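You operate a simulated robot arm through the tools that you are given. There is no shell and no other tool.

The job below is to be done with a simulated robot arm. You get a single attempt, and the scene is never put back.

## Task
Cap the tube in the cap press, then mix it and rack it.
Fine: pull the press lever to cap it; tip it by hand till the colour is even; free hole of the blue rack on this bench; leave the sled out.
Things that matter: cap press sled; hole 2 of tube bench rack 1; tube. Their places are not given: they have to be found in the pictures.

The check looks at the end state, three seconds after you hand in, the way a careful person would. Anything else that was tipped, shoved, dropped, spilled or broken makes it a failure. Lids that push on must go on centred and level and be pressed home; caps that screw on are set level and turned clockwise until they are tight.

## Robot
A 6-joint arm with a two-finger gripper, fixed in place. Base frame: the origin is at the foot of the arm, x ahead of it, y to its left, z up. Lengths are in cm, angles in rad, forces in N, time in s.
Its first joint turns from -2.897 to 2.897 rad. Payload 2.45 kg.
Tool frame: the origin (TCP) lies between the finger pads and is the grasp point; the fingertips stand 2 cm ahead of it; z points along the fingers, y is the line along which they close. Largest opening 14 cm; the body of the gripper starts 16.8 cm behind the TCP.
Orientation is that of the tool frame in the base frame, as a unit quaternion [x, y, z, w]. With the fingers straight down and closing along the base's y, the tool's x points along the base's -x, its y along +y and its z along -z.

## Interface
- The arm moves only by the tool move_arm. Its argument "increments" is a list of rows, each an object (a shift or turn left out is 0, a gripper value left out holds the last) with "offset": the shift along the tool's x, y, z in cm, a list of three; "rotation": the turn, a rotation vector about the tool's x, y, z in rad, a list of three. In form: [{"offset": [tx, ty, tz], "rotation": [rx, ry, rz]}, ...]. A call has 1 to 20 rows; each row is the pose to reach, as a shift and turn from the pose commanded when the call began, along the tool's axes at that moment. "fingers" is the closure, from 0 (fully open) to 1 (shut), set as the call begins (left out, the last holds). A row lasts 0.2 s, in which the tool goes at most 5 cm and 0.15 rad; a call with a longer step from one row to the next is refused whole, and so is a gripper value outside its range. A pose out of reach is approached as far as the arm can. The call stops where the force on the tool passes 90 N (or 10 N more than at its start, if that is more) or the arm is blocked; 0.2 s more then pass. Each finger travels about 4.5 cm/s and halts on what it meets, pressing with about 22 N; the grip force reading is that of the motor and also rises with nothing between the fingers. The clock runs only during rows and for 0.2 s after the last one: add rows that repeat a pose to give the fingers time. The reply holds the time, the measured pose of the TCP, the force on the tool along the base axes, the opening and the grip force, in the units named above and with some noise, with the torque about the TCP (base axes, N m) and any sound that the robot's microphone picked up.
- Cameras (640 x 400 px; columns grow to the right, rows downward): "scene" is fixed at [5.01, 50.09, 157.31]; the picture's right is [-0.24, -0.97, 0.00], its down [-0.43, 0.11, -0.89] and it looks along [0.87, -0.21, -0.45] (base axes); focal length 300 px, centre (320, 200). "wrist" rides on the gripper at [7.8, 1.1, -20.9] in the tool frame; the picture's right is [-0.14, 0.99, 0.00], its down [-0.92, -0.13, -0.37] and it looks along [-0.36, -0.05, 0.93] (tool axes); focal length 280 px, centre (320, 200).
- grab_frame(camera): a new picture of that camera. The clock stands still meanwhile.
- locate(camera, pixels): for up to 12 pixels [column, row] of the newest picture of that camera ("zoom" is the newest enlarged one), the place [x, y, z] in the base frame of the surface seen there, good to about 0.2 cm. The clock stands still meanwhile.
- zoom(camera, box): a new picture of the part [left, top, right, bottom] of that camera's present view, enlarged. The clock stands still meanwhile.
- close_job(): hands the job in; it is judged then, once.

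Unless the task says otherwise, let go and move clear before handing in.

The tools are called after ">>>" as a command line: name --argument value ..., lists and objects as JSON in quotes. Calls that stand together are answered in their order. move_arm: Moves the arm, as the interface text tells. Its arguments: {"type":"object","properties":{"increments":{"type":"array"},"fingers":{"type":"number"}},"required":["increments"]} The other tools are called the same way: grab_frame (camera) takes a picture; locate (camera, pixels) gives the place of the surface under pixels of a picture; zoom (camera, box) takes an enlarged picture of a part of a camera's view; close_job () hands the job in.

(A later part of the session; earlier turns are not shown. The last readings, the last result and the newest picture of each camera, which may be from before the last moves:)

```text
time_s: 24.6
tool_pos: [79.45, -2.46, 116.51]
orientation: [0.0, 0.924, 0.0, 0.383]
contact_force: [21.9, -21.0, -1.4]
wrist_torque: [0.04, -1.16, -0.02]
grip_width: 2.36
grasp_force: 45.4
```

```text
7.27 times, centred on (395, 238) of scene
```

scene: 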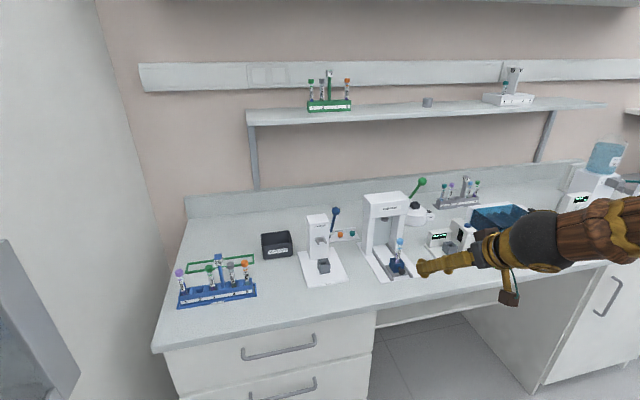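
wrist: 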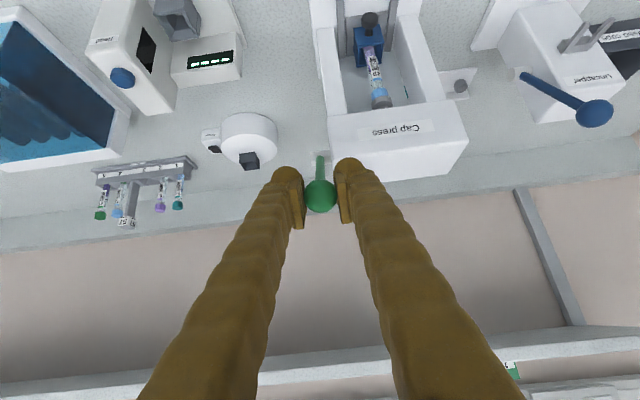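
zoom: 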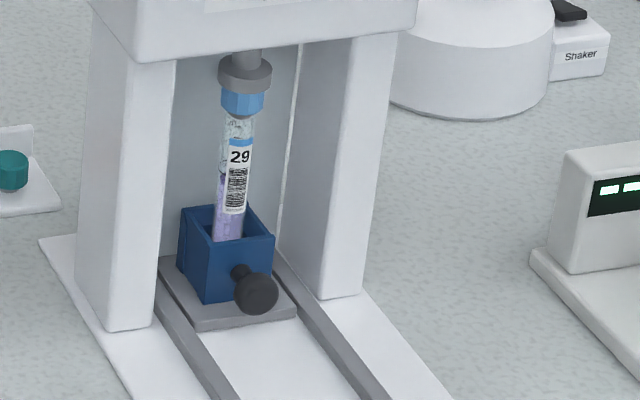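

The plunger is coming down onto the cap, with about 11 N tangential resistance. I'll keep following the arc with small inward and -y corrections, to about 68°.

>>> move_arm --increments '[{"offset": [0.2, -0.06, 0.12]}, {"offset": [0.4, -0.1, 0.22]}, {"offset": [0.8, -0.1, 0.34]}, {"offset": [1.2, -0.1, 0.45]}, {"offset": [1.6, -0.1, 0.59]}, {"offset": [2.0, -0.1, 0.74]}, {"offset": [2.4, -0.1, 0.89]}, {"offset": [2.4, -0.1, 0.89]}]'

>>> zoom --camera "scene" --box '[375, 210, 415, 265]'

>>> grab_frame --camera "wrist"

```text
time_s: 26.4
tool_pos: [78.41, -2.58, 114.1]
orientation: [0.0, 0.924, 0.0, 0.382]
contact_force: [4.8, 17.8, 7.8]
wrist_torque: [-0.06, -1.07, 0.04]
grip_width: 2.33
grasp_force: 45.1
```

```text
7.27 times, centred on (395, 238) of scene
```

zoom: 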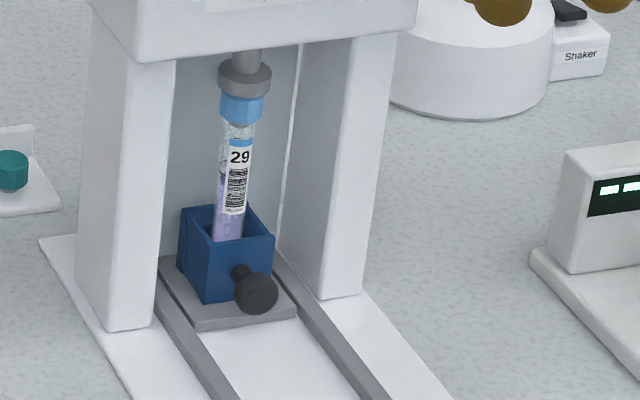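

```text
taken
```

wrist: 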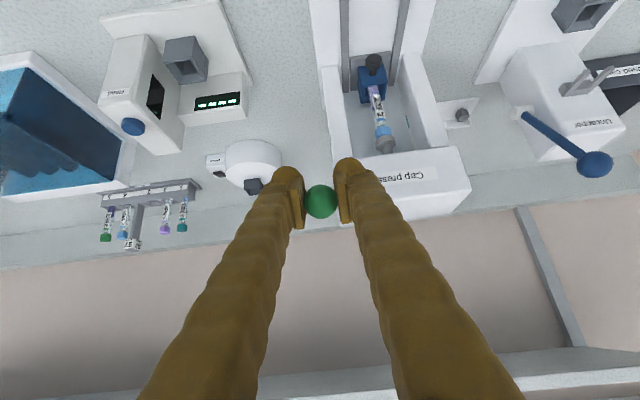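

Forces are now mostly tangential (~9 N), and the cap has begun to move down. I'll continue to about 81°.

>>> move_arm --increments '[{"offset": [0.28, 0.05, 0.13]}, {"offset": [0.57, 0.08, 0.27]}, {"offset": [0.84, 0.08, 0.42]}, {"offset": [1.12, 0.08, 0.57]}, {"offset": [1.39, 0.08, 0.74]}, {"offset": [1.655, 0.08, 0.9]}, {"offset": [1.91, 0.08, 1.08]}, {"offset": [2.17, 0.08, 1.255]}, {"offset": [2.17, 0.08, 1.255]}]'

>>> zoom --camera "scene" --box '[375, 210, 415, 265]'

>>> grab_frame --camera "wrist"

```text
time_s: 28.4
tool_pos: [77.54, -2.55, 111.78]
orientation: [0.0, 0.924, 0.0, 0.384]
contact_force: [-3.9, -6.1, 10.8]
wrist_torque: [0.01, -1.17, 0.01]
grip_width: 2.31
grasp_force: 44.7
```

```text
7.27 times, centred on (395, 238) of scene
```

zoom: 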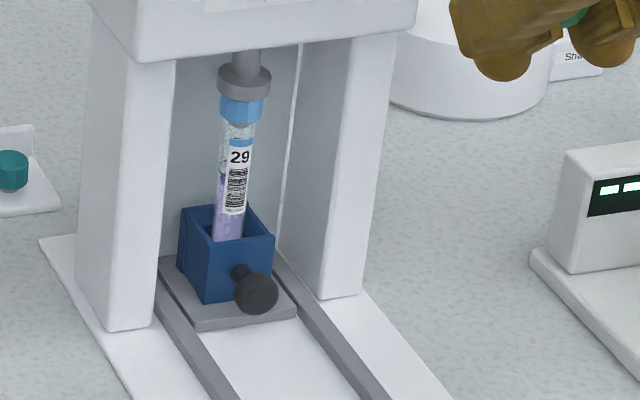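

```text
taken
```

wrist: 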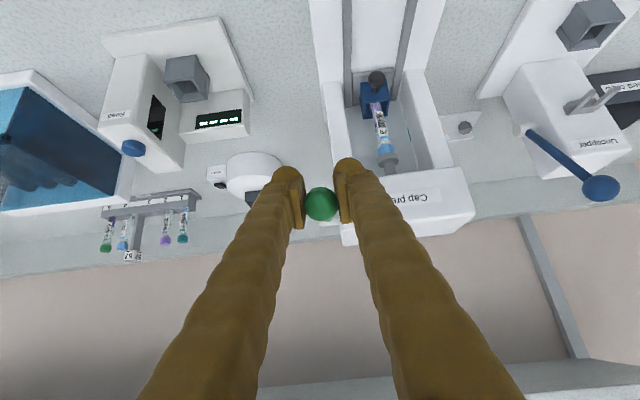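

The lever is at about 81° and pressing continues with modest force (~11 N). I'll carry on to about 93°, watching for a stop or click.

>>> move_arm --increments '[{"offset": [0.25, 0, 0.19]}, {"offset": [0.5, 0, 0.38]}, {"offset": [0.74, 0, 0.585]}, {"offset": [0.976, 0, 0.79]}, {"offset": [1.2, 0, 1.0]}, {"offset": [1.43, 0, 1.22]}, {"offset": [1.65, 0, 1.45]}, {"offset": [1.86, 0, 1.68]}, {"offset": [1.86, 0, 1.68]}]'

>>> zoom --camera "scene" --box '[375, 210, 415, 265]'

>>> zoom --camera "scene" --box '[350, 150, 450, 270]'

```text
time_s: 30.4
tool_pos: [77.41, -2.35, 109.16]
orientation: [0.0, 0.924, 0.0, 0.383]
contact_force: [-0.1, -0.4, -0.2]
wrist_torque: [-0.01, 0.01, 0.01]
grip_width: 0.0
grasp_force: 29.8
```

```text
7.27 times, centred on (395, 238) of scene
```

zoom: 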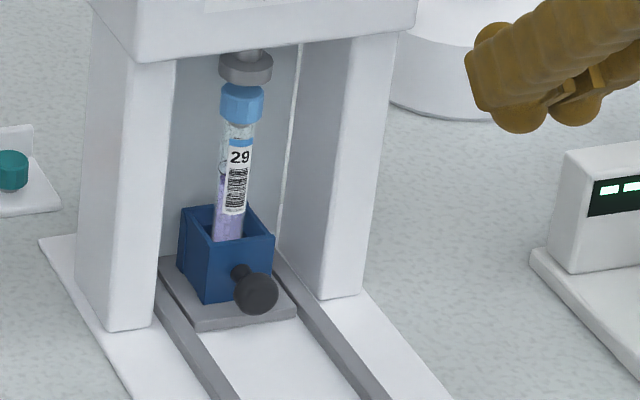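

```text
3.33 times, centred on (400, 210) of scene
```

zoom: 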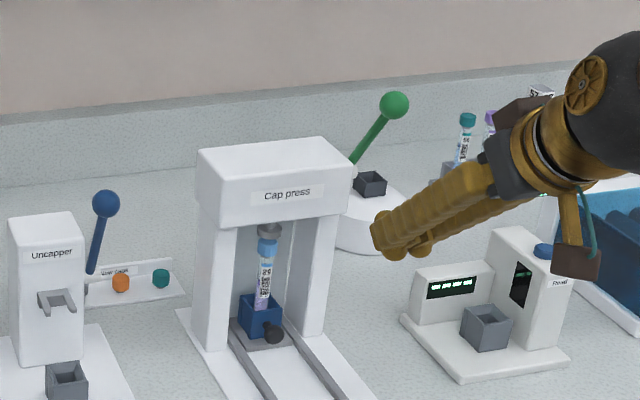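

The ball slipped out and the lever sprang back up by itself; the cap has gone partly down. I'll check how far the cap is seated.

>>> zoom --camera "scene" --box '[385, 225, 405, 245]'

>>> grab_frame --camera "wrist"

>>> zoom --camera "wrist" --box '[350, 60, 420, 200]'

```text
16.00 times, centred on (395, 235) of scene
```

zoom: 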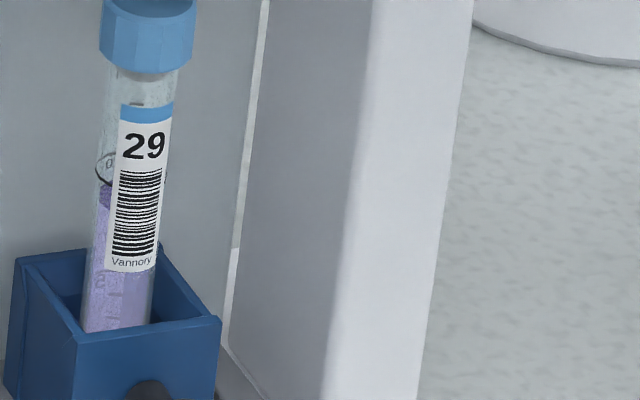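

```text
taken
```

wrist: 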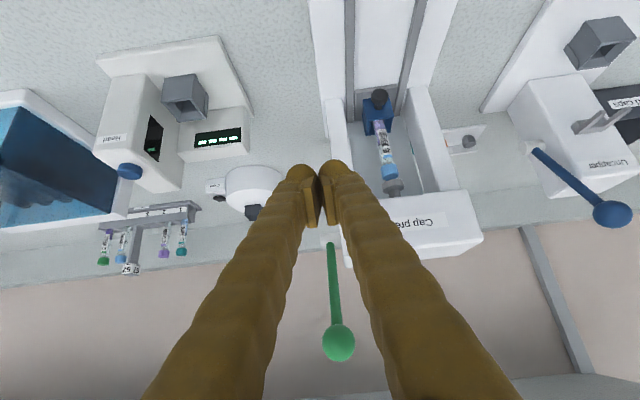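

```text
2.86 times, centred on (385, 130) of wrist
```

zoom: 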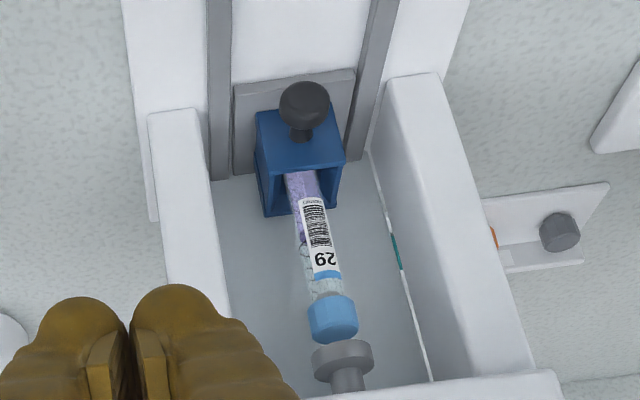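

The cap looks nearer the tube. I'll compare it with capped tubes in the rack at the same magnification.

>>> zoom --camera "scene" --box '[385, 222, 405, 242]'

>>> locate --camera "zoom" --pixels '[[148, 50], [148, 90], [140, 122], [120, 350], [140, 30]]'

>>> zoom --camera "scene" --box '[200, 260, 220, 280]'

```text
16.00 times, centred on (395, 232) of scene
```

zoom: 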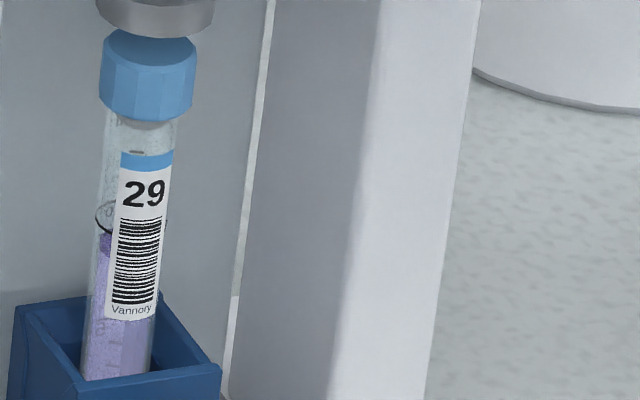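

```text
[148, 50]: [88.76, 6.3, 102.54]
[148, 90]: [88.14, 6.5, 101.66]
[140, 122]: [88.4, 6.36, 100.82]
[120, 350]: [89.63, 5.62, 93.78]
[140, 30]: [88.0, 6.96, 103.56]
```

```text
16.00 times, centred on (210, 270) of scene
```

zoom: 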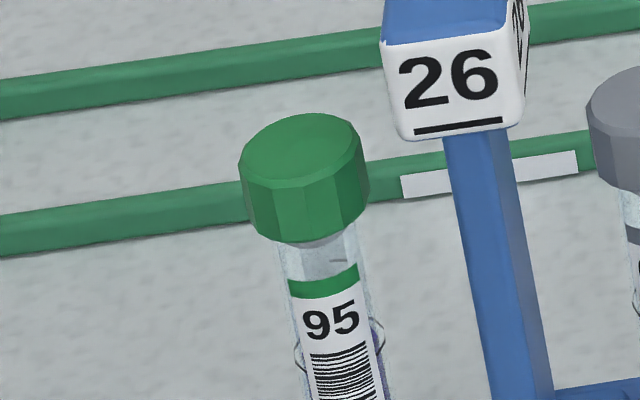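

The seating gap looks slightly larger than on a finished tube, so I'll do a full press by pushing the ball with closed fingers instead of gripping it. First I back out and go up and over the lever, tilting the tool to about 65°.

>>> move_arm --increments '[{"offset": [0.45, 0, -3.6]}, {"offset": [0.9, 0, -7.2]}, {"offset": [1.35, -0.02, -10.8]}, {"offset": [1.81, -0.05, -14.3]}, {"offset": [-2.7, -0.05, -15.1], "rotation": [0, -0.117, 0]}, {"offset": [-7.2, -0.05, -15.8], "rotation": [0, -0.233, 0]}, {"offset": [-11.69, -0.05, -16.5], "rotation": [0, -0.349, 0]}, {"offset": [-11.69, -0.05, -16.5], "rotation": [0, -0.349, 0]}]' --fingers 1.0

>>> grab_frame --camera "wrist"

>>> zoom --camera "scene" --box '[350, 100, 480, 240]'

```text
time_s: 32.2
tool_pos: [73.61, -2.35, 128.44]
orientation: [-0.071, 0.848, -0.041, 0.524]
contact_force: [0.4, 0.2, 0.9]
wrist_torque: [-0.02, 0.09, 0.02]
grip_width: 0.0
grasp_force: 29.0
out of reach, approached as far as the arm can: row 7, 8
```

```text
taken
```

wrist: 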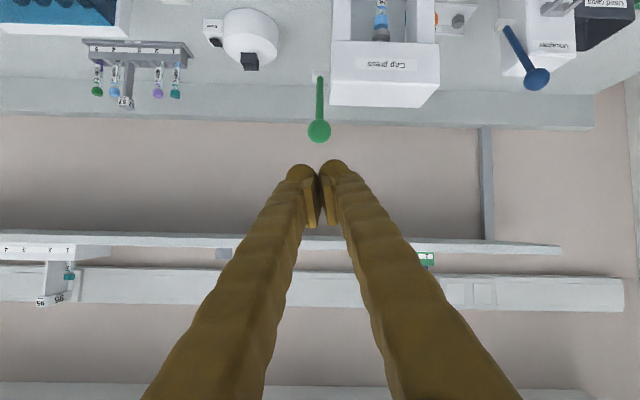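

```text
2.86 times, centred on (415, 170) of scene
```

zoom: 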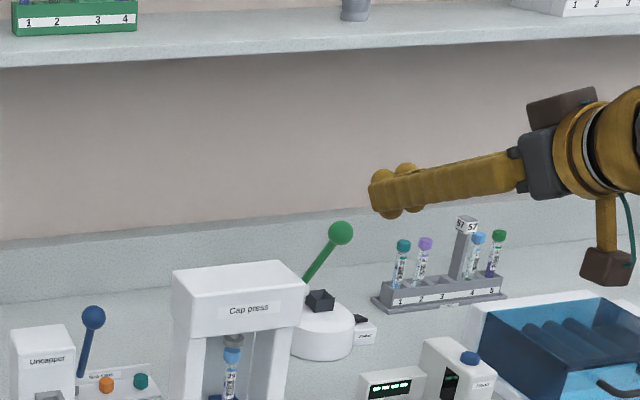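

That tilt is beyond the wrist's reach here, so the pose got skewed. I'll return to 45° tilt, which works, and place the hand above-behind the ball.

>>> move_arm --increments '[{"offset": [-1.0, 0, 0.6], "rotation": [0, 0.09, 0]}, {"offset": [-2.0, 0, 1.1], "rotation": [0, 0.18, 0]}, {"offset": [-3.0, 0, 1.7], "rotation": [0, 0.27, 0]}, {"offset": [-3.91, 0, 2.27], "rotation": [0, 0.349, 0]}, {"offset": [-3.91, 0, 2.27], "rotation": [0, 0.349, 0]}]'

>>> grab_frame --camera "wrist"

```text
time_s: 33.4
tool_pos: [77.66, -2.62, 131.63]
orientation: [0.0, 0.924, -0.001, 0.382]
contact_force: [-0.1, 0.1, -0.3]
wrist_torque: [0.0, -0.03, 0.0]
grip_width: 0.02
grasp_force: 29.3
out of reach, approached as far as the arm can: row 1, 2
```

```text
taken
```

wrist: 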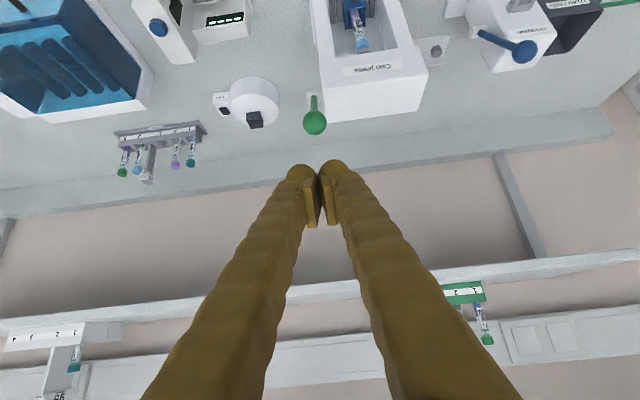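

Orientation is restored at 45°. I'll advance 12 cm along the tool axis so the closed fingers lie over the back of the ball, then lower toward contact.

>>> move_arm --increments '[{"offset": [0, 0.05, 4.0]}, {"offset": [0, 0.1, 8.0]}, {"offset": [0, 0.1, 11.0]}, {"offset": [0, 0.1, 12.0]}, {"offset": [0.4, 0.1, 12.0]}, {"offset": [0.8, 0.1, 12.0]}, {"offset": [0.8, 0.1, 12.0]}]'

>>> grab_frame --camera "wrist"

>>> zoom --camera "scene" --box '[380, 120, 460, 210]'

```text
time_s: 35.0
tool_pos: [85.47, -2.42, 122.46]
orientation: [0.0, 0.923, 0.0, 0.384]
contact_force: [-0.8, -0.2, -0.1]
wrist_torque: [0.01, 0.01, -0.01]
grip_width: 0.0
grasp_force: 29.5
```

```text
taken
```

wrist: 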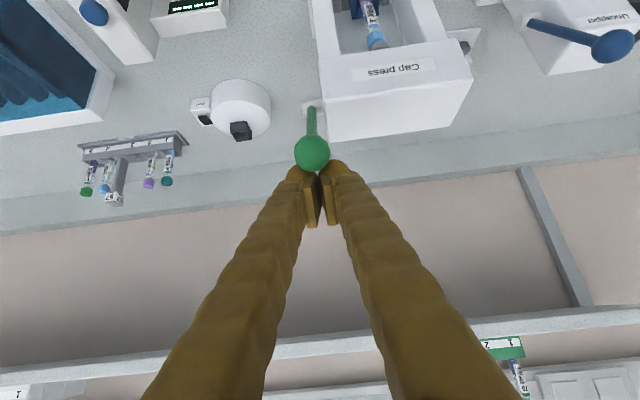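

```text
4.44 times, centred on (420, 165) of scene
```

zoom: 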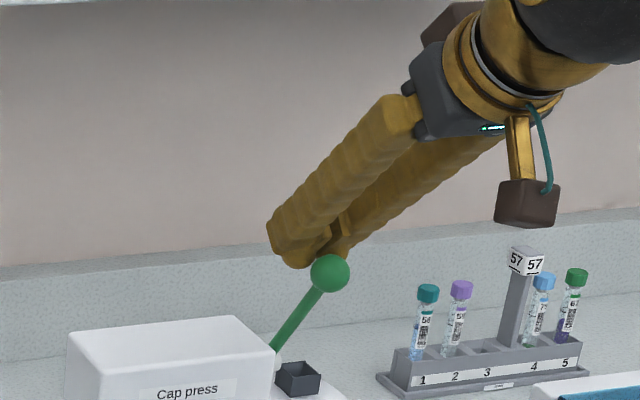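

Contact is imminent: the fingers are 0.3 cm from the ball with no force. I'll push the ball along its arc toward 60°.

>>> move_arm --increments '[{"offset": [0.28, 0, 0]}, {"offset": [0.62, 0, -0.06]}, {"offset": [0.95, 0, -0.12]}, {"offset": [1.37, 0, -0.18]}, {"offset": [1.8, 0, -0.23]}, {"offset": [2.22, 0, -0.25]}, {"offset": [2.65, 0, -0.27]}, {"offset": [3.07, 0, -0.27]}, {"offset": [3.5, 0, -0.26]}, {"offset": [3.92, 0, -0.22]}, {"offset": [4.35, 0, -0.18]}, {"offset": [4.77, 0, -0.12]}, {"offset": [5.19, 0, -0.05]}, {"offset": [5.6, 0, 0.04]}, {"offset": [6.0, 0, 0.14]}, {"offset": [6.0, 0, 0.14]}]'

>>> grab_frame --camera "wrist"

>>> zoom --camera "scene" --box '[360, 150, 460, 270]'

```text
time_s: 38.4
tool_pos: [81.31, -2.36, 118.27]
orientation: [0.0, 0.924, 0.0, 0.383]
contact_force: [1.3, -1.1, 0.9]
wrist_torque: [0.0, 0.0, 0.03]
grip_width: 0.0
grasp_force: 29.2
```

```text
taken
```

wrist: 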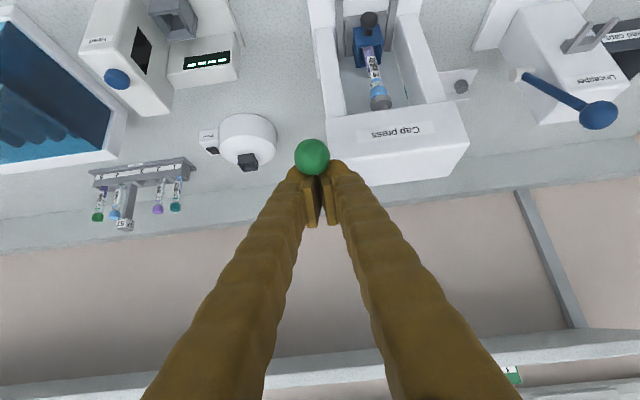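

```text
3.33 times, centred on (410, 210) of scene
```

zoom: 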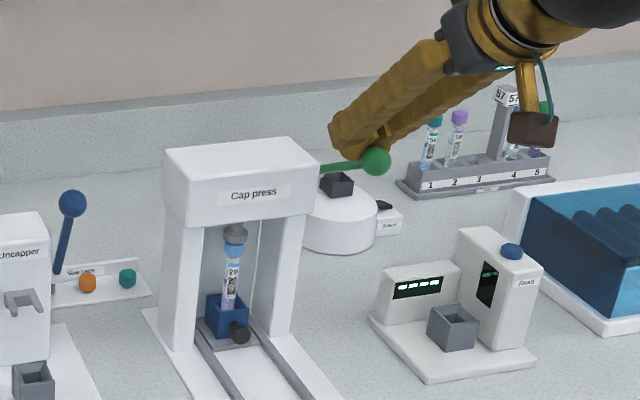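

The lever follows smoothly with only ~1–2 N. I'll continue the push to about 84°.

>>> move_arm --increments '[{"offset": [0.41, 0, 0.12]}, {"offset": [0.82, 0, 0.25]}, {"offset": [1.21, 0, 0.4]}, {"offset": [1.61, 0, 0.55]}, {"offset": [2.0, 0, 0.73]}, {"offset": [2.38, 0, 0.91]}, {"offset": [2.76, 0, 1.12]}, {"offset": [3.13, 0, 1.33]}, {"offset": [3.48, 0, 1.56]}, {"offset": [3.84, 0, 1.79]}, {"offset": [4.18, 0, 2.05]}, {"offset": [4.52, 0, 2.3]}, {"offset": [4.52, 0, 2.3]}]'

>>> zoom --camera "scene" --box '[360, 150, 460, 270]'

>>> zoom --camera "scene" --box '[380, 210, 410, 250]'

```text
time_s: 41.2
tool_pos: [80.02, -2.44, 113.86]
orientation: [0.001, 0.922, -0.001, 0.388]
contact_force: [4.4, -26.0, 83.7]
wrist_torque: [-0.7, -0.41, 0.4]
grip_width: 0.58
grasp_force: 29.7
```

```text
3.33 times, centred on (410, 210) of scene
```

zoom: 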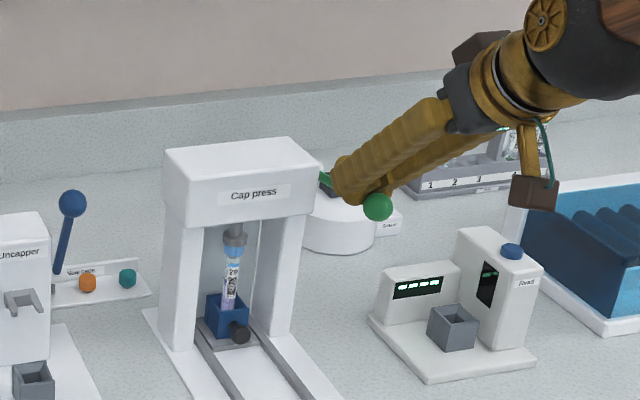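

```text
10.00 times, centred on (395, 230) of scene
```

zoom: 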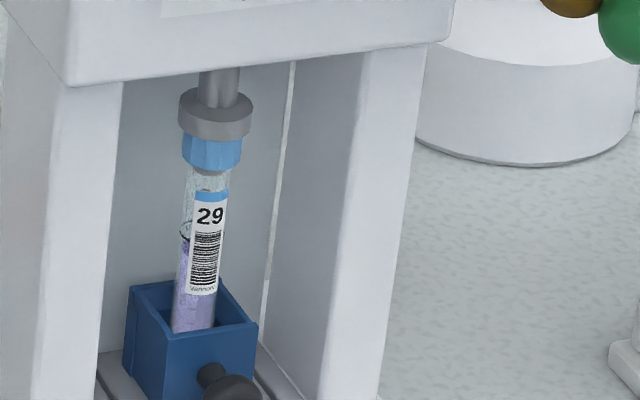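

The lever met a firm stop with ~84 N at about 82°, and the plunger is bearing on the cap, so the press is complete. I'll let the lever return along its arc and then back away.

>>> move_arm --increments '[{"offset": [0, 0, 0]}, {"offset": [-0.68, 0, -0.51]}, {"offset": [-1.39, 0, -0.98]}, {"offset": [-2.14, 0, -1.39]}, {"offset": [-2.91, 0, -1.75]}, {"offset": [-3.7, 0, -2.05]}, {"offset": [-4.52, 0, -2.3]}, {"offset": [-5.35, 0, -2.49]}, {"offset": [-6.19, 0, -2.63]}, {"offset": [-7.04, 0, -2.7]}, {"offset": [-7.89, 0, -2.72]}, {"offset": [-8.74, 0, -2.67]}, {"offset": [-9.59, 0, -2.57]}, {"offset": [-10.26, 0, -2.44]}, {"offset": [-12.0, 0, -2.44]}, {"offset": [-13.0, 0, -4.5]}, {"offset": [-13.0, 0, -9.0]}, {"offset": [-13.0, 0, -14.0]}, {"offset": [-13.0, 0, -14.0]}]'

>>> zoom --camera "scene" --box '[340, 150, 450, 290]'

>>> zoom --camera "scene" --box '[385, 222, 405, 242]'

```text
time_s: 45.2
tool_pos: [79.04, -2.52, 132.32]
orientation: [0.0, 0.924, 0.0, 0.384]
contact_force: [-0.3, -0.5, 0.0]
wrist_torque: [0.01, -0.01, 0.0]
grip_width: 0.01
grasp_force: 29.3
```

```text
2.86 times, centred on (395, 220) of scene
```

zoom: 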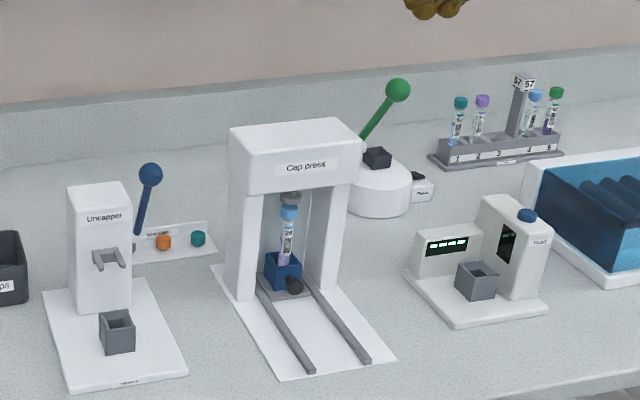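

```text
16.00 times, centred on (395, 232) of scene
```

zoom: 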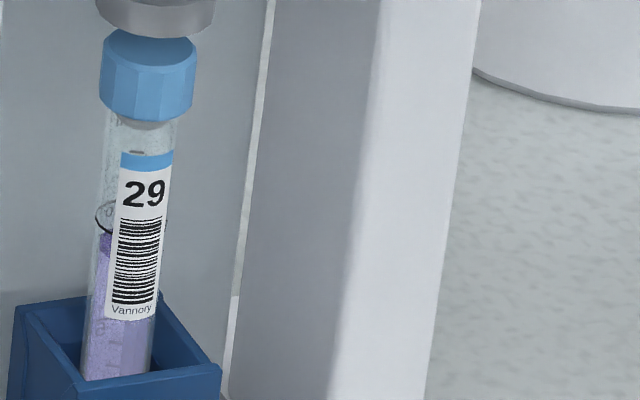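

The cap position is unchanged by the second full press, so it is home, and the lever has returned up. Now I'll go back down to the knob to pull the sled out.

>>> move_arm --increments '[{"offset": [3.2, 0, -3.2]}, {"offset": [6.4, 0, -6.4]}, {"offset": [9.3, 1.8, -3.5]}, {"offset": [12.3, 3.6, -0.6]}, {"offset": [15.2, 5.4, 2.3]}, {"offset": [18.1, 7.0, 5.2]}, {"offset": [20.7, 8.42, 8.0]}, {"offset": [22.0, 8.42, 11.5]}, {"offset": [23.0, 8.42, 14.89]}, {"offset": [23.0, 8.42, 14.89]}]' --fingers 0.76

>>> grab_frame --camera "wrist"

>>> zoom --camera "wrist" --box '[280, 120, 370, 240]'

```text
time_s: 47.4
tool_pos: [73.31, 6.08, 105.35]
orientation: [0.0, 0.924, 0.0, 0.382]
contact_force: [0.2, -0.7, 0.4]
wrist_torque: [-0.02, -0.03, -0.04]
grip_width: 3.37
grasp_force: 0.0
```

```text
taken
```

wrist: 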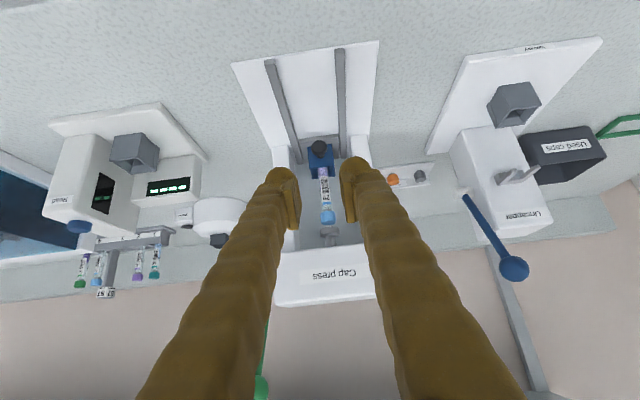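

```text
3.33 times, centred on (325, 180) of wrist
```

zoom: 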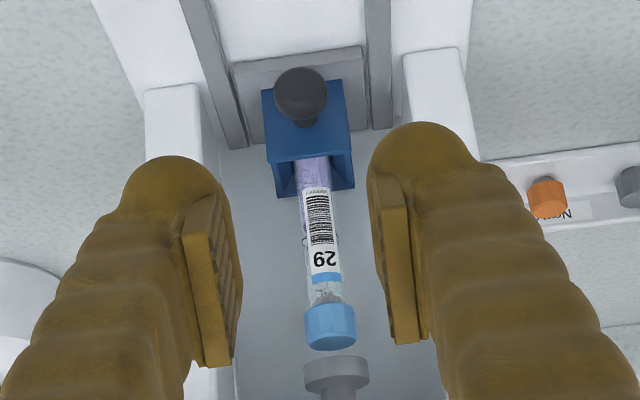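

The knob is centred between the fingers' line at zoom (300,95). I'll advance 15.8 cm onto the knob and then close.

>>> move_arm --increments '[{"offset": [0, 0, 4.0]}, {"offset": [0, 0, 8.0]}, {"offset": [-0.1, 0, 11.5]}, {"offset": [-0.15, 0, 14.0]}, {"offset": [-0.15, 0, 15.2]}, {"offset": [-0.15, 0, 15.8]}, {"offset": [-0.15, 0, 15.8]}]'

>>> grab_frame --camera "wrist"

```text
time_s: 49.0
tool_pos: [84.79, 5.99, 94.57]
orientation: [0.0, 0.923, 0.0, 0.384]
contact_force: [-0.4, 0.3, 0.4]
wrist_torque: [-0.01, 0.0, -0.02]
grip_width: 3.38
grasp_force: 0.0
```

```text
taken
```

wrist: 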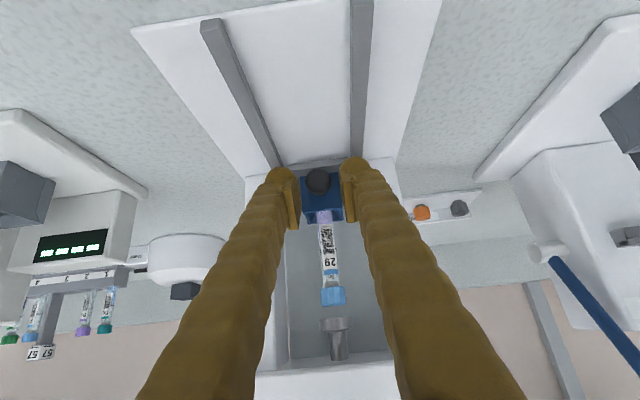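

The knob sits between the fingertips with no contact force. I'll close on it.

>>> move_arm --increments '[{"offset": [0.15, 0, 0.1]}, {"offset": [0.15, 0, 0.1]}, {"offset": [0.15, 0, 0.1]}, {"offset": [0.15, 0, 0.1]}, {"offset": [0.15, 0, 0.1]}]' --fingers 1.0

```text
time_s: 50.2
tool_pos: [84.65, 5.98, 94.42]
orientation: [0.0, 0.924, 0.0, 0.383]
contact_force: [-0.1, -13.3, 14.2]
wrist_torque: [-0.13, -0.19, -0.12]
grip_width: 1.86
grasp_force: 43.8
```

The knob is gripped. I'll relieve the small loads and draw the sled out slowly along -x.

>>> move_arm --increments '[{"offset": [0.05, -0.06, -0.15]}, {"offset": [0.25, -0.06, -0.37]}, {"offset": [0.55, -0.06, -0.67]}, {"offset": [0.9, -0.06, -1.02]}, {"offset": [1.25, -0.06, -1.37]}, {"offset": [1.6, -0.06, -1.72]}, {"offset": [1.95, -0.06, -2.07]}, {"offset": [2.3, -0.06, -2.42]}, {"offset": [2.65, -0.06, -2.77]}, {"offset": [3.0, -0.06, -3.12]}, {"offset": [3.35, -0.06, -3.47]}, {"offset": [3.7, -0.06, -3.82]}, {"offset": [4.05, -0.06, -4.17]}, {"offset": [4.4, -0.06, -4.52]}, {"offset": [4.75, -0.06, -4.87]}, {"offset": [5.1, -0.06, -5.22]}, {"offset": [5.45, -0.06, -5.57]}, {"offset": [5.8, -0.06, -5.92]}, {"offset": [6.15, -0.06, -6.27]}, {"offset": [6.5, -0.06, -6.62]}]'

>>> zoom --camera "scene" --box '[350, 190, 450, 290]'

```text
time_s: 54.4
tool_pos: [75.35, 5.94, 94.36]
orientation: [0.0, 0.923, 0.0, 0.384]
contact_force: [0.2, -9.1, 12.2]
wrist_torque: [-0.13, -0.03, -0.05]
grip_width: 1.82
grasp_force: 43.6
```

```text
4.00 times, centred on (400, 240) of scene
```

zoom: 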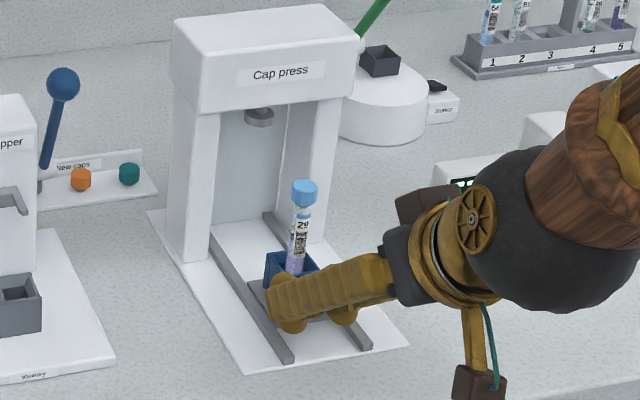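

The sled is 9.3 cm out with the tube upright. I'll pull the last 2.75 cm back to its starting place.

>>> move_arm --increments '[{"offset": [0.28, 0, -0.3]}, {"offset": [0.63, 0, -0.65]}, {"offset": [0.98, 0, -1.0]}, {"offset": [1.33, 0, -1.35]}, {"offset": [1.65, 0, -1.67]}, {"offset": [1.85, 0, -1.87]}, {"offset": [1.93, 0, -1.95]}, {"offset": [1.93, 0, -1.95]}]'

>>> zoom --camera "scene" --box '[350, 190, 450, 290]'

```text
time_s: 56.2
tool_pos: [72.66, 5.88, 94.45]
orientation: [0.0, 0.924, 0.0, 0.382]
contact_force: [0.3, -13.5, 4.4]
wrist_torque: [-0.17, -0.09, -0.11]
grip_width: 1.8
grasp_force: 43.6
```

```text
4.00 times, centred on (400, 240) of scene
```

zoom: 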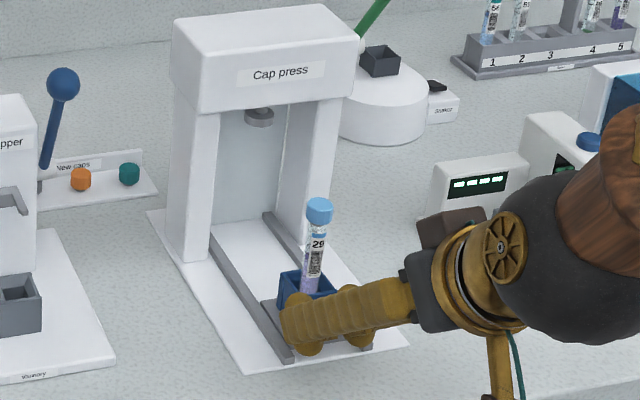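

The sled is back at its original spot with the tube upright. I'll release the knob, back away, and test how far the hand can tilt toward horizontal at this lower height (useful for inverting the tube).

>>> move_arm --increments '[{"offset": [0, 0, 0]}, {"offset": [0, 0, 0]}, {"offset": [0, 0, -0.5]}, {"offset": [0, 0, -2.5]}, {"offset": [0, 0, -5.5]}, {"offset": [0, 0, -9.0]}, {"offset": [0, 0, -13]}, {"offset": [0, 0, -17]}, {"offset": [0, 0, -17]}]' --fingers 0.76

>>> grab_frame --camera "scene"

>>> zoom --camera "wrist" --box '[270, 100, 380, 230]'

```text
time_s: 58.2
tool_pos: [60.53, 6.07, 106.41]
orientation: [0.0, 0.924, 0.001, 0.383]
contact_force: [-0.2, -0.4, 0.7]
wrist_torque: [-0.01, -0.01, -0.01]
grip_width: 3.35
grasp_force: 0.1
```

```text
taken
```

scene: 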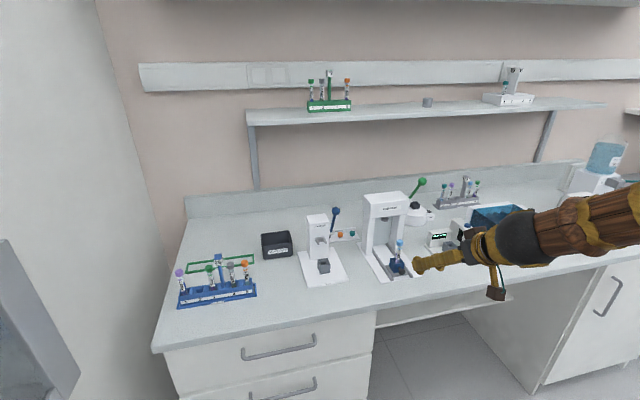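

```text
3.08 times, centred on (325, 165) of wrist
```

zoom: 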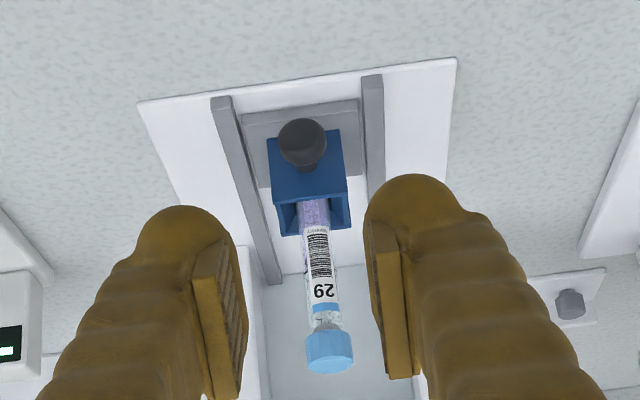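

The sled and tube are fine. I'll now test a more horizontal tool tilt in free air at about (68, 6, 110).

>>> move_arm --increments '[{"offset": [-1.2, 0, 0.4], "rotation": [0, -0.1, 0]}, {"offset": [-2.4, 0, 0.8], "rotation": [0, -0.2, 0]}, {"offset": [-3.6, 0, 1.2], "rotation": [0, -0.3, 0]}, {"offset": [-4.8, 0, 1.6], "rotation": [0, -0.4, 0]}, {"offset": [-6.0, 0, 2.0], "rotation": [0, -0.5, 0]}, {"offset": [-7.0, 0, 2.4], "rotation": [0, -0.6, 0]}, {"offset": [-7.85, 0, 2.76], "rotation": [0, -0.7, 0]}, {"offset": [-7.85, 0, 2.76], "rotation": [0, -0.7, 0]}]'

```text
time_s: 60.0
tool_pos: [74.08, 9.01, 113.9]
orientation: [0.005, 0.736, -0.004, 0.677]
contact_force: [-0.4, 0.5, 0.1]
wrist_torque: [-0.02, -0.01, 0.01]
grip_width: 3.37
grasp_force: 0.0
out of reach, approached as far as the arm can: row 1, 2, 3, 4, 5, 6, 7, 8
```

The near-horizontal orientation (85°) was achieved, but only at (74, 9, 114), meaning the wrist can't come closer in. I'll look at the arm and then try positions farther out.

>>> grab_frame --camera "scene"

>>> grab_frame --camera "wrist"

```text
taken
```

scene: 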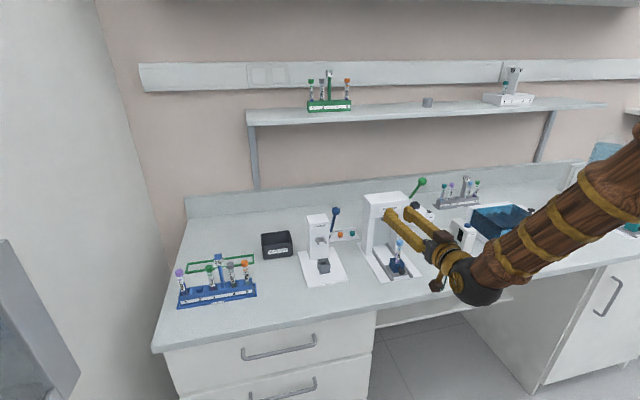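

```text
taken
```

wrist: 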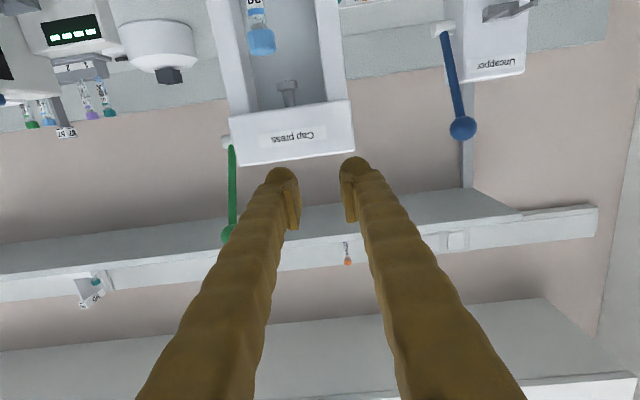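

The forearm is steep here, so I'll plan a grasp at lower height. First I'll measure the real outer finger thickness with the wrist picture, since the rack slots are only ~4 cm apart.

>>> locate --camera "wrist" --pixels '[[268, 180], [275, 172], [285, 180], [292, 200], [298, 220], [262, 200], [345, 200], [352, 180], [362, 165], [372, 180], [380, 200], [240, 240]]'

>>> zoom --camera "wrist" --box '[230, 150, 410, 260]'

```text
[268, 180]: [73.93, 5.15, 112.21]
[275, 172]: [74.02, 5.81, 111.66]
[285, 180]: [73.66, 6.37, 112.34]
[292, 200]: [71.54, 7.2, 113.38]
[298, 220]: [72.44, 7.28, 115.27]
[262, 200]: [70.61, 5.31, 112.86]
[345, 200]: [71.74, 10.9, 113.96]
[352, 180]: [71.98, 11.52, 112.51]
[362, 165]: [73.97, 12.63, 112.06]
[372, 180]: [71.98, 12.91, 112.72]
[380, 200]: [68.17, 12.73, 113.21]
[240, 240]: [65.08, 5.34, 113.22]
```

```text
3.56 times, centred on (320, 205) of wrist
```

zoom: 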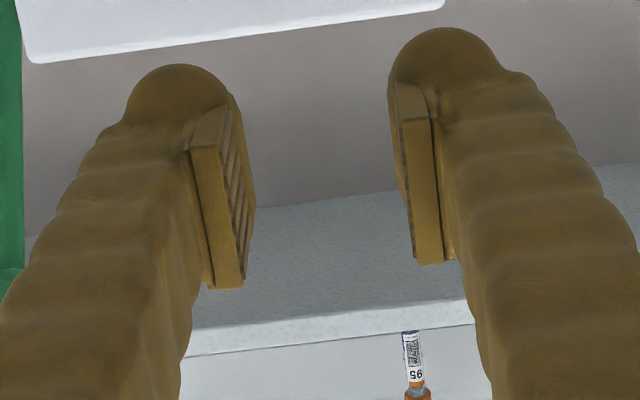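

Fingers are effectively ~2.3 cm thick sideways, so in the rack I'll want them closing front-to-back with the hand near vertical, and use a near-horizontal grasp only for mixing. I'll test a tilt of 80° directly above the tube at about (76.9, 6, 109).

>>> move_arm --increments '[{"offset": [0.05, 0.0, 3.0], "rotation": [0, 0.03, 0]}, {"offset": [0.15, 0.03, 6.0], "rotation": [0, 0.06, 0]}, {"offset": [0.245, 0.05, 8.85], "rotation": [0, 0.09, 0]}, {"offset": [0.245, 0.05, 8.85], "rotation": [0, 0.09, 0]}, {"offset": [0.245, 0.05, 8.85], "rotation": [0, 0.09, 0]}]' --fingers 0.7

```text
time_s: 61.2
tool_pos: [82.85, 9.47, 113.11]
orientation: [0.004, 0.767, -0.005, 0.642]
contact_force: [0.7, -0.3, 0.3]
wrist_torque: [0.01, 0.01, 0.01]
grip_width: 4.23
grasp_force: 0.2
out of reach, approached as far as the arm can: row 1, 2, 3, 4, 5
```

The hand reached the 80° tilt but is displaced by about (6, 3, 4) cm from the target, oddly constant. I'll hold the command a few rows to see whether it converges.

>>> move_arm --increments '[{"offset": [0, 0, 0]}, {"offset": [0, 0, 0]}, {"offset": [0, 0, 0]}, {"offset": [0, 0, 0]}]'

>>> grab_frame --camera "scene"

```text
time_s: 62.2
tool_pos: [82.77, 9.5, 113.09]
orientation: [0.004, 0.766, -0.005, 0.642]
contact_force: [-0.1, 0.6, -0.8]
wrist_torque: [0.01, 0.04, 0.02]
grip_width: 4.25
grasp_force: 0.1
```

```text
taken
```

scene: 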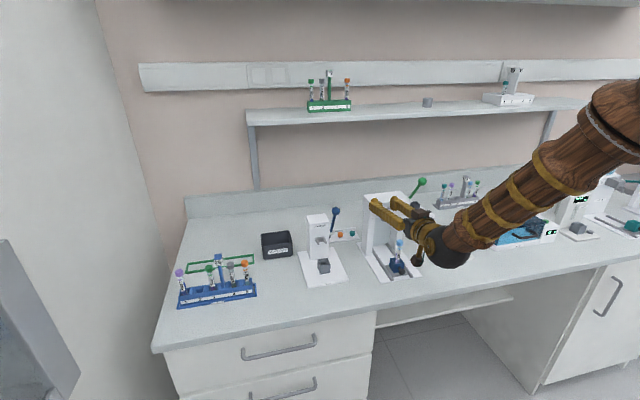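

With a zero command there's no reach warning, so the reference has reset to the achieved pose (82.8, 9.5, 113.1) at 80° tilt. I'll now move from there to hover over the tube at (76.9, 6.05, 109).

>>> move_arm --increments '[{"offset": [1.3, -0.9, -1.3]}, {"offset": [2.5, -1.7, -2.5]}, {"offset": [3.8, -2.6, -3.8]}, {"offset": [5.06, -3.45, -5.1]}, {"offset": [5.06, -3.45, -5.1]}, {"offset": [5.06, -3.45, -5.1]}]'

>>> grab_frame --camera "wrist"

```text
time_s: 63.6
tool_pos: [76.52, 8.12, 109.35]
orientation: [0.008, 0.767, -0.01, 0.641]
contact_force: [-0.4, -0.4, 0.7]
wrist_torque: [0.0, 0.0, 0.0]
grip_width: 4.18
grasp_force: 0.0
out of reach, approached as far as the arm can: row 1, 2, 3, 4, 5, 6
```

```text
taken
```

wrist: 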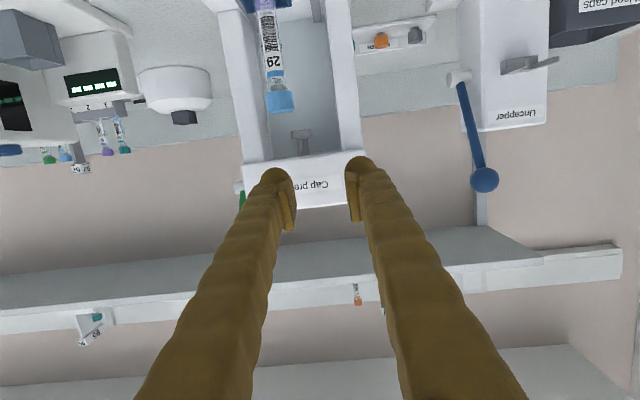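

The x and z are right, but y stuck at 8.1: with the wrist bent upward it needs some sideways yaw relative to the arm. I'll yaw the tool by -0.2 rad about vertical and move to y=6.05.

>>> move_arm --increments '[{"offset": [0.1, -0.7, 0.15], "rotation": [0.066, 0, 0.012]}, {"offset": [0.2, -1.4, 0.3], "rotation": [0.131, 0, 0.023]}, {"offset": [0.28, -2.07, 0.41], "rotation": [0.197, 0, 0.035]}, {"offset": [0.28, -2.07, 0.41], "rotation": [0.197, 0, 0.035]}, {"offset": [0.28, -2.07, 0.41], "rotation": [0.197, 0, 0.035]}]'

>>> grab_frame --camera "wrist"

```text
time_s: 64.8
tool_pos: [76.92, 6.04, 109.03]
orientation: [0.077, 0.762, -0.064, 0.64]
contact_force: [-0.4, 0.2, 0.7]
wrist_torque: [-0.01, -0.02, -0.04]
grip_width: 4.19
grasp_force: 0.0
```

```text
taken
```

wrist: 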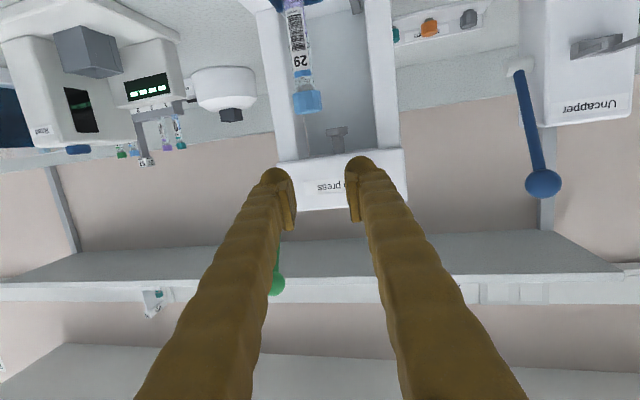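

Now the pose is reached without warning at (76.9, 6.04, 109.0). I'll verify the tube's position under the hand before descending.

>>> locate --camera "wrist" --pixels '[[308, 103], [307, 95], [302, 75], [297, 40], [293, 15], [308, 113], [293, 105], [322, 103]]'

>>> zoom --camera "scene" --box '[360, 190, 440, 290]'

```text
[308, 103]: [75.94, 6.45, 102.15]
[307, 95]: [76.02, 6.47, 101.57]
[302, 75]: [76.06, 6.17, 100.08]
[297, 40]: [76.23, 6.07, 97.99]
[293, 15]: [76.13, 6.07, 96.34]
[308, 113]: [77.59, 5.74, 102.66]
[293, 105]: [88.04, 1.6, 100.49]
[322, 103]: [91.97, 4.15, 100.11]
```

```text
4.00 times, centred on (400, 240) of scene
```

zoom: 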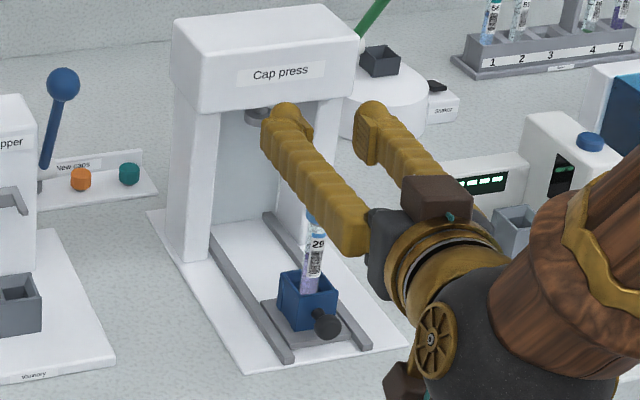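

The tube axis is confirmed at (76.9, 6.05), right below the TCP. I'll descend 10.8 cm straight down so the open fingers straddle the glass.

>>> move_arm --increments '[{"offset": [1.97, 0, 0.35]}, {"offset": [3.94, 0, 0.69]}, {"offset": [5.91, 0, 1.04]}, {"offset": [7.88, 0, 1.38]}, {"offset": [9.36, 0, 1.64]}, {"offset": [10.64, 0, 1.87]}, {"offset": [10.64, 0, 1.87]}]'

>>> grab_frame --camera "wrist"

>>> zoom --camera "scene" --box '[360, 190, 440, 290]'

```text
time_s: 66.4
tool_pos: [76.84, 6.35, 99.25]
orientation: [0.074, 0.765, -0.073, 0.636]
contact_force: [0.4, 0.6, -1.2]
wrist_torque: [0.02, -0.02, 0.0]
grip_width: 4.19
grasp_force: 0.0
out of reach, approached as far as the arm can: row 5, 6, 7
```

```text
taken
```

wrist: 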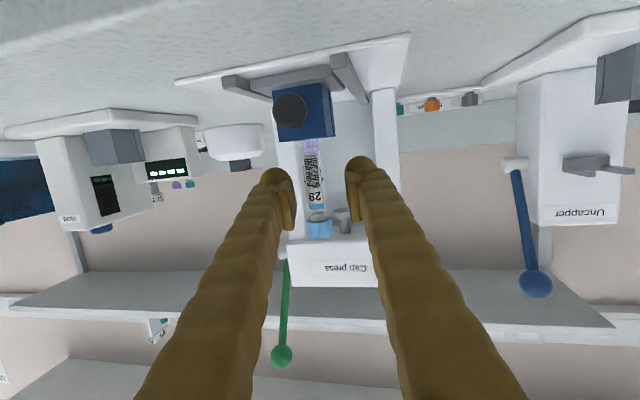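

```text
4.00 times, centred on (400, 240) of scene
```

zoom: 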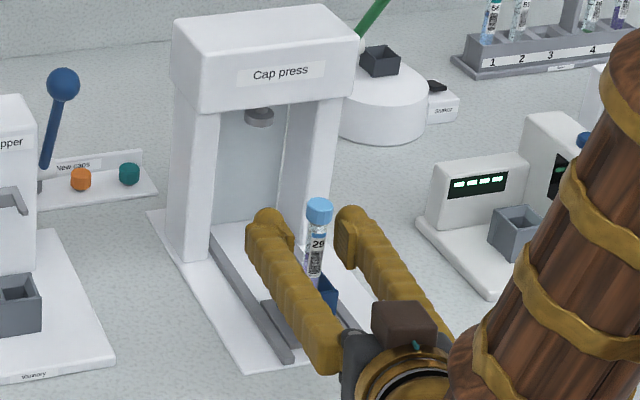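

The tube is between the fingers, but the arm saturated at z=99.25, a bit high near the cap. I'll reduce the tilt by 0.2 rad, which frees reach, and lower about 1 cm while re-centring y.

>>> move_arm --increments '[{"offset": [0.0, -0.15, 0.0], "rotation": [0, 0.1, 0]}, {"offset": [0.3, -0.26, 0.1], "rotation": [0, 0.2, 0]}, {"offset": [0.7, -0.26, 0.2], "rotation": [0, 0.2, 0]}, {"offset": [1.02, -0.26, 0.31], "rotation": [0, 0.2, 0]}, {"offset": [1.02, -0.26, 0.31], "rotation": [0, 0.2, 0]}]'

>>> grab_frame --camera "wrist"

>>> zoom --camera "scene" --box '[370, 220, 430, 290]'

```text
time_s: 67.6
tool_pos: [76.95, 6.1, 98.19]
orientation: [0.083, 0.823, -0.056, 0.56]
contact_force: [-0.2, 1.1, -0.6]
wrist_torque: [0.03, -0.01, -0.01]
grip_width: 4.21
grasp_force: 0.1
```

```text
taken
```

wrist: 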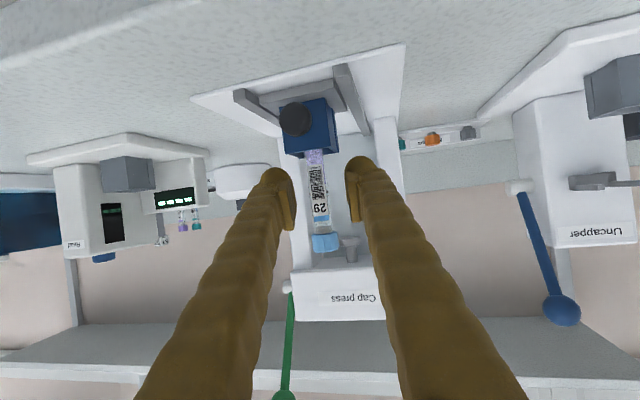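

```text
5.71 times, centred on (400, 255) of scene
```

zoom: 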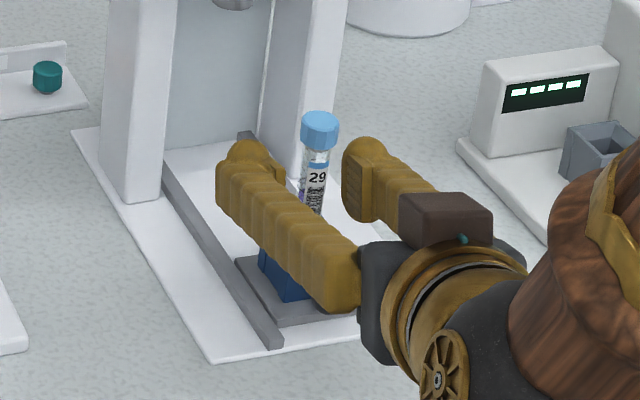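

Now at (76.95, 6.1, 98.2) without warning, tube centred between pads at wrist (318,200). I'll close on the tube.

>>> move_arm --increments '[{"offset": [0, 0, 0]}, {"offset": [0, 0, 0]}, {"offset": [0, 0, 0]}, {"offset": [0, 0, 0]}, {"offset": [0, 0, 0]}]' --fingers 1.0

>>> zoom --camera "wrist" --box '[240, 80, 400, 270]'

>>> zoom --camera "scene" --box '[370, 220, 430, 290]'

```text
time_s: 68.8
tool_pos: [76.94, 6.01, 98.17]
orientation: [0.083, 0.822, -0.057, 0.561]
contact_force: [-0.6, -0.6, -0.7]
wrist_torque: [0.02, 0.0, -0.01]
grip_width: 1.18
grasp_force: 21.9
```

```text
2.11 times, centred on (320, 175) of wrist
```

zoom: 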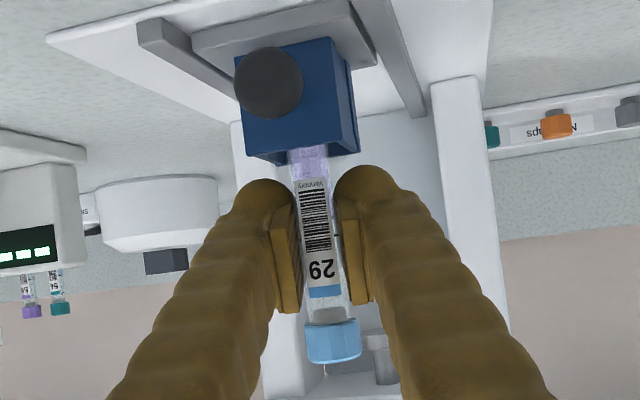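

```text
5.71 times, centred on (400, 255) of scene
```

zoom: 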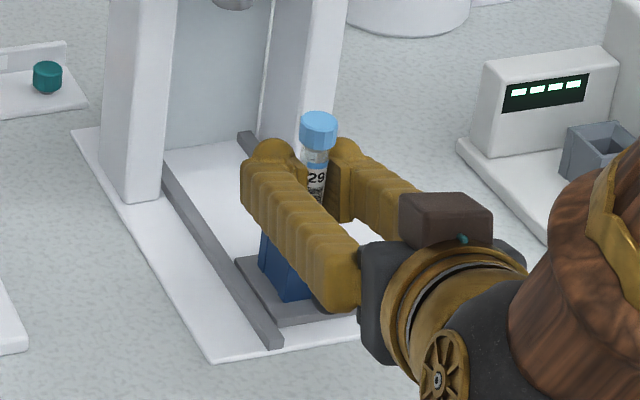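

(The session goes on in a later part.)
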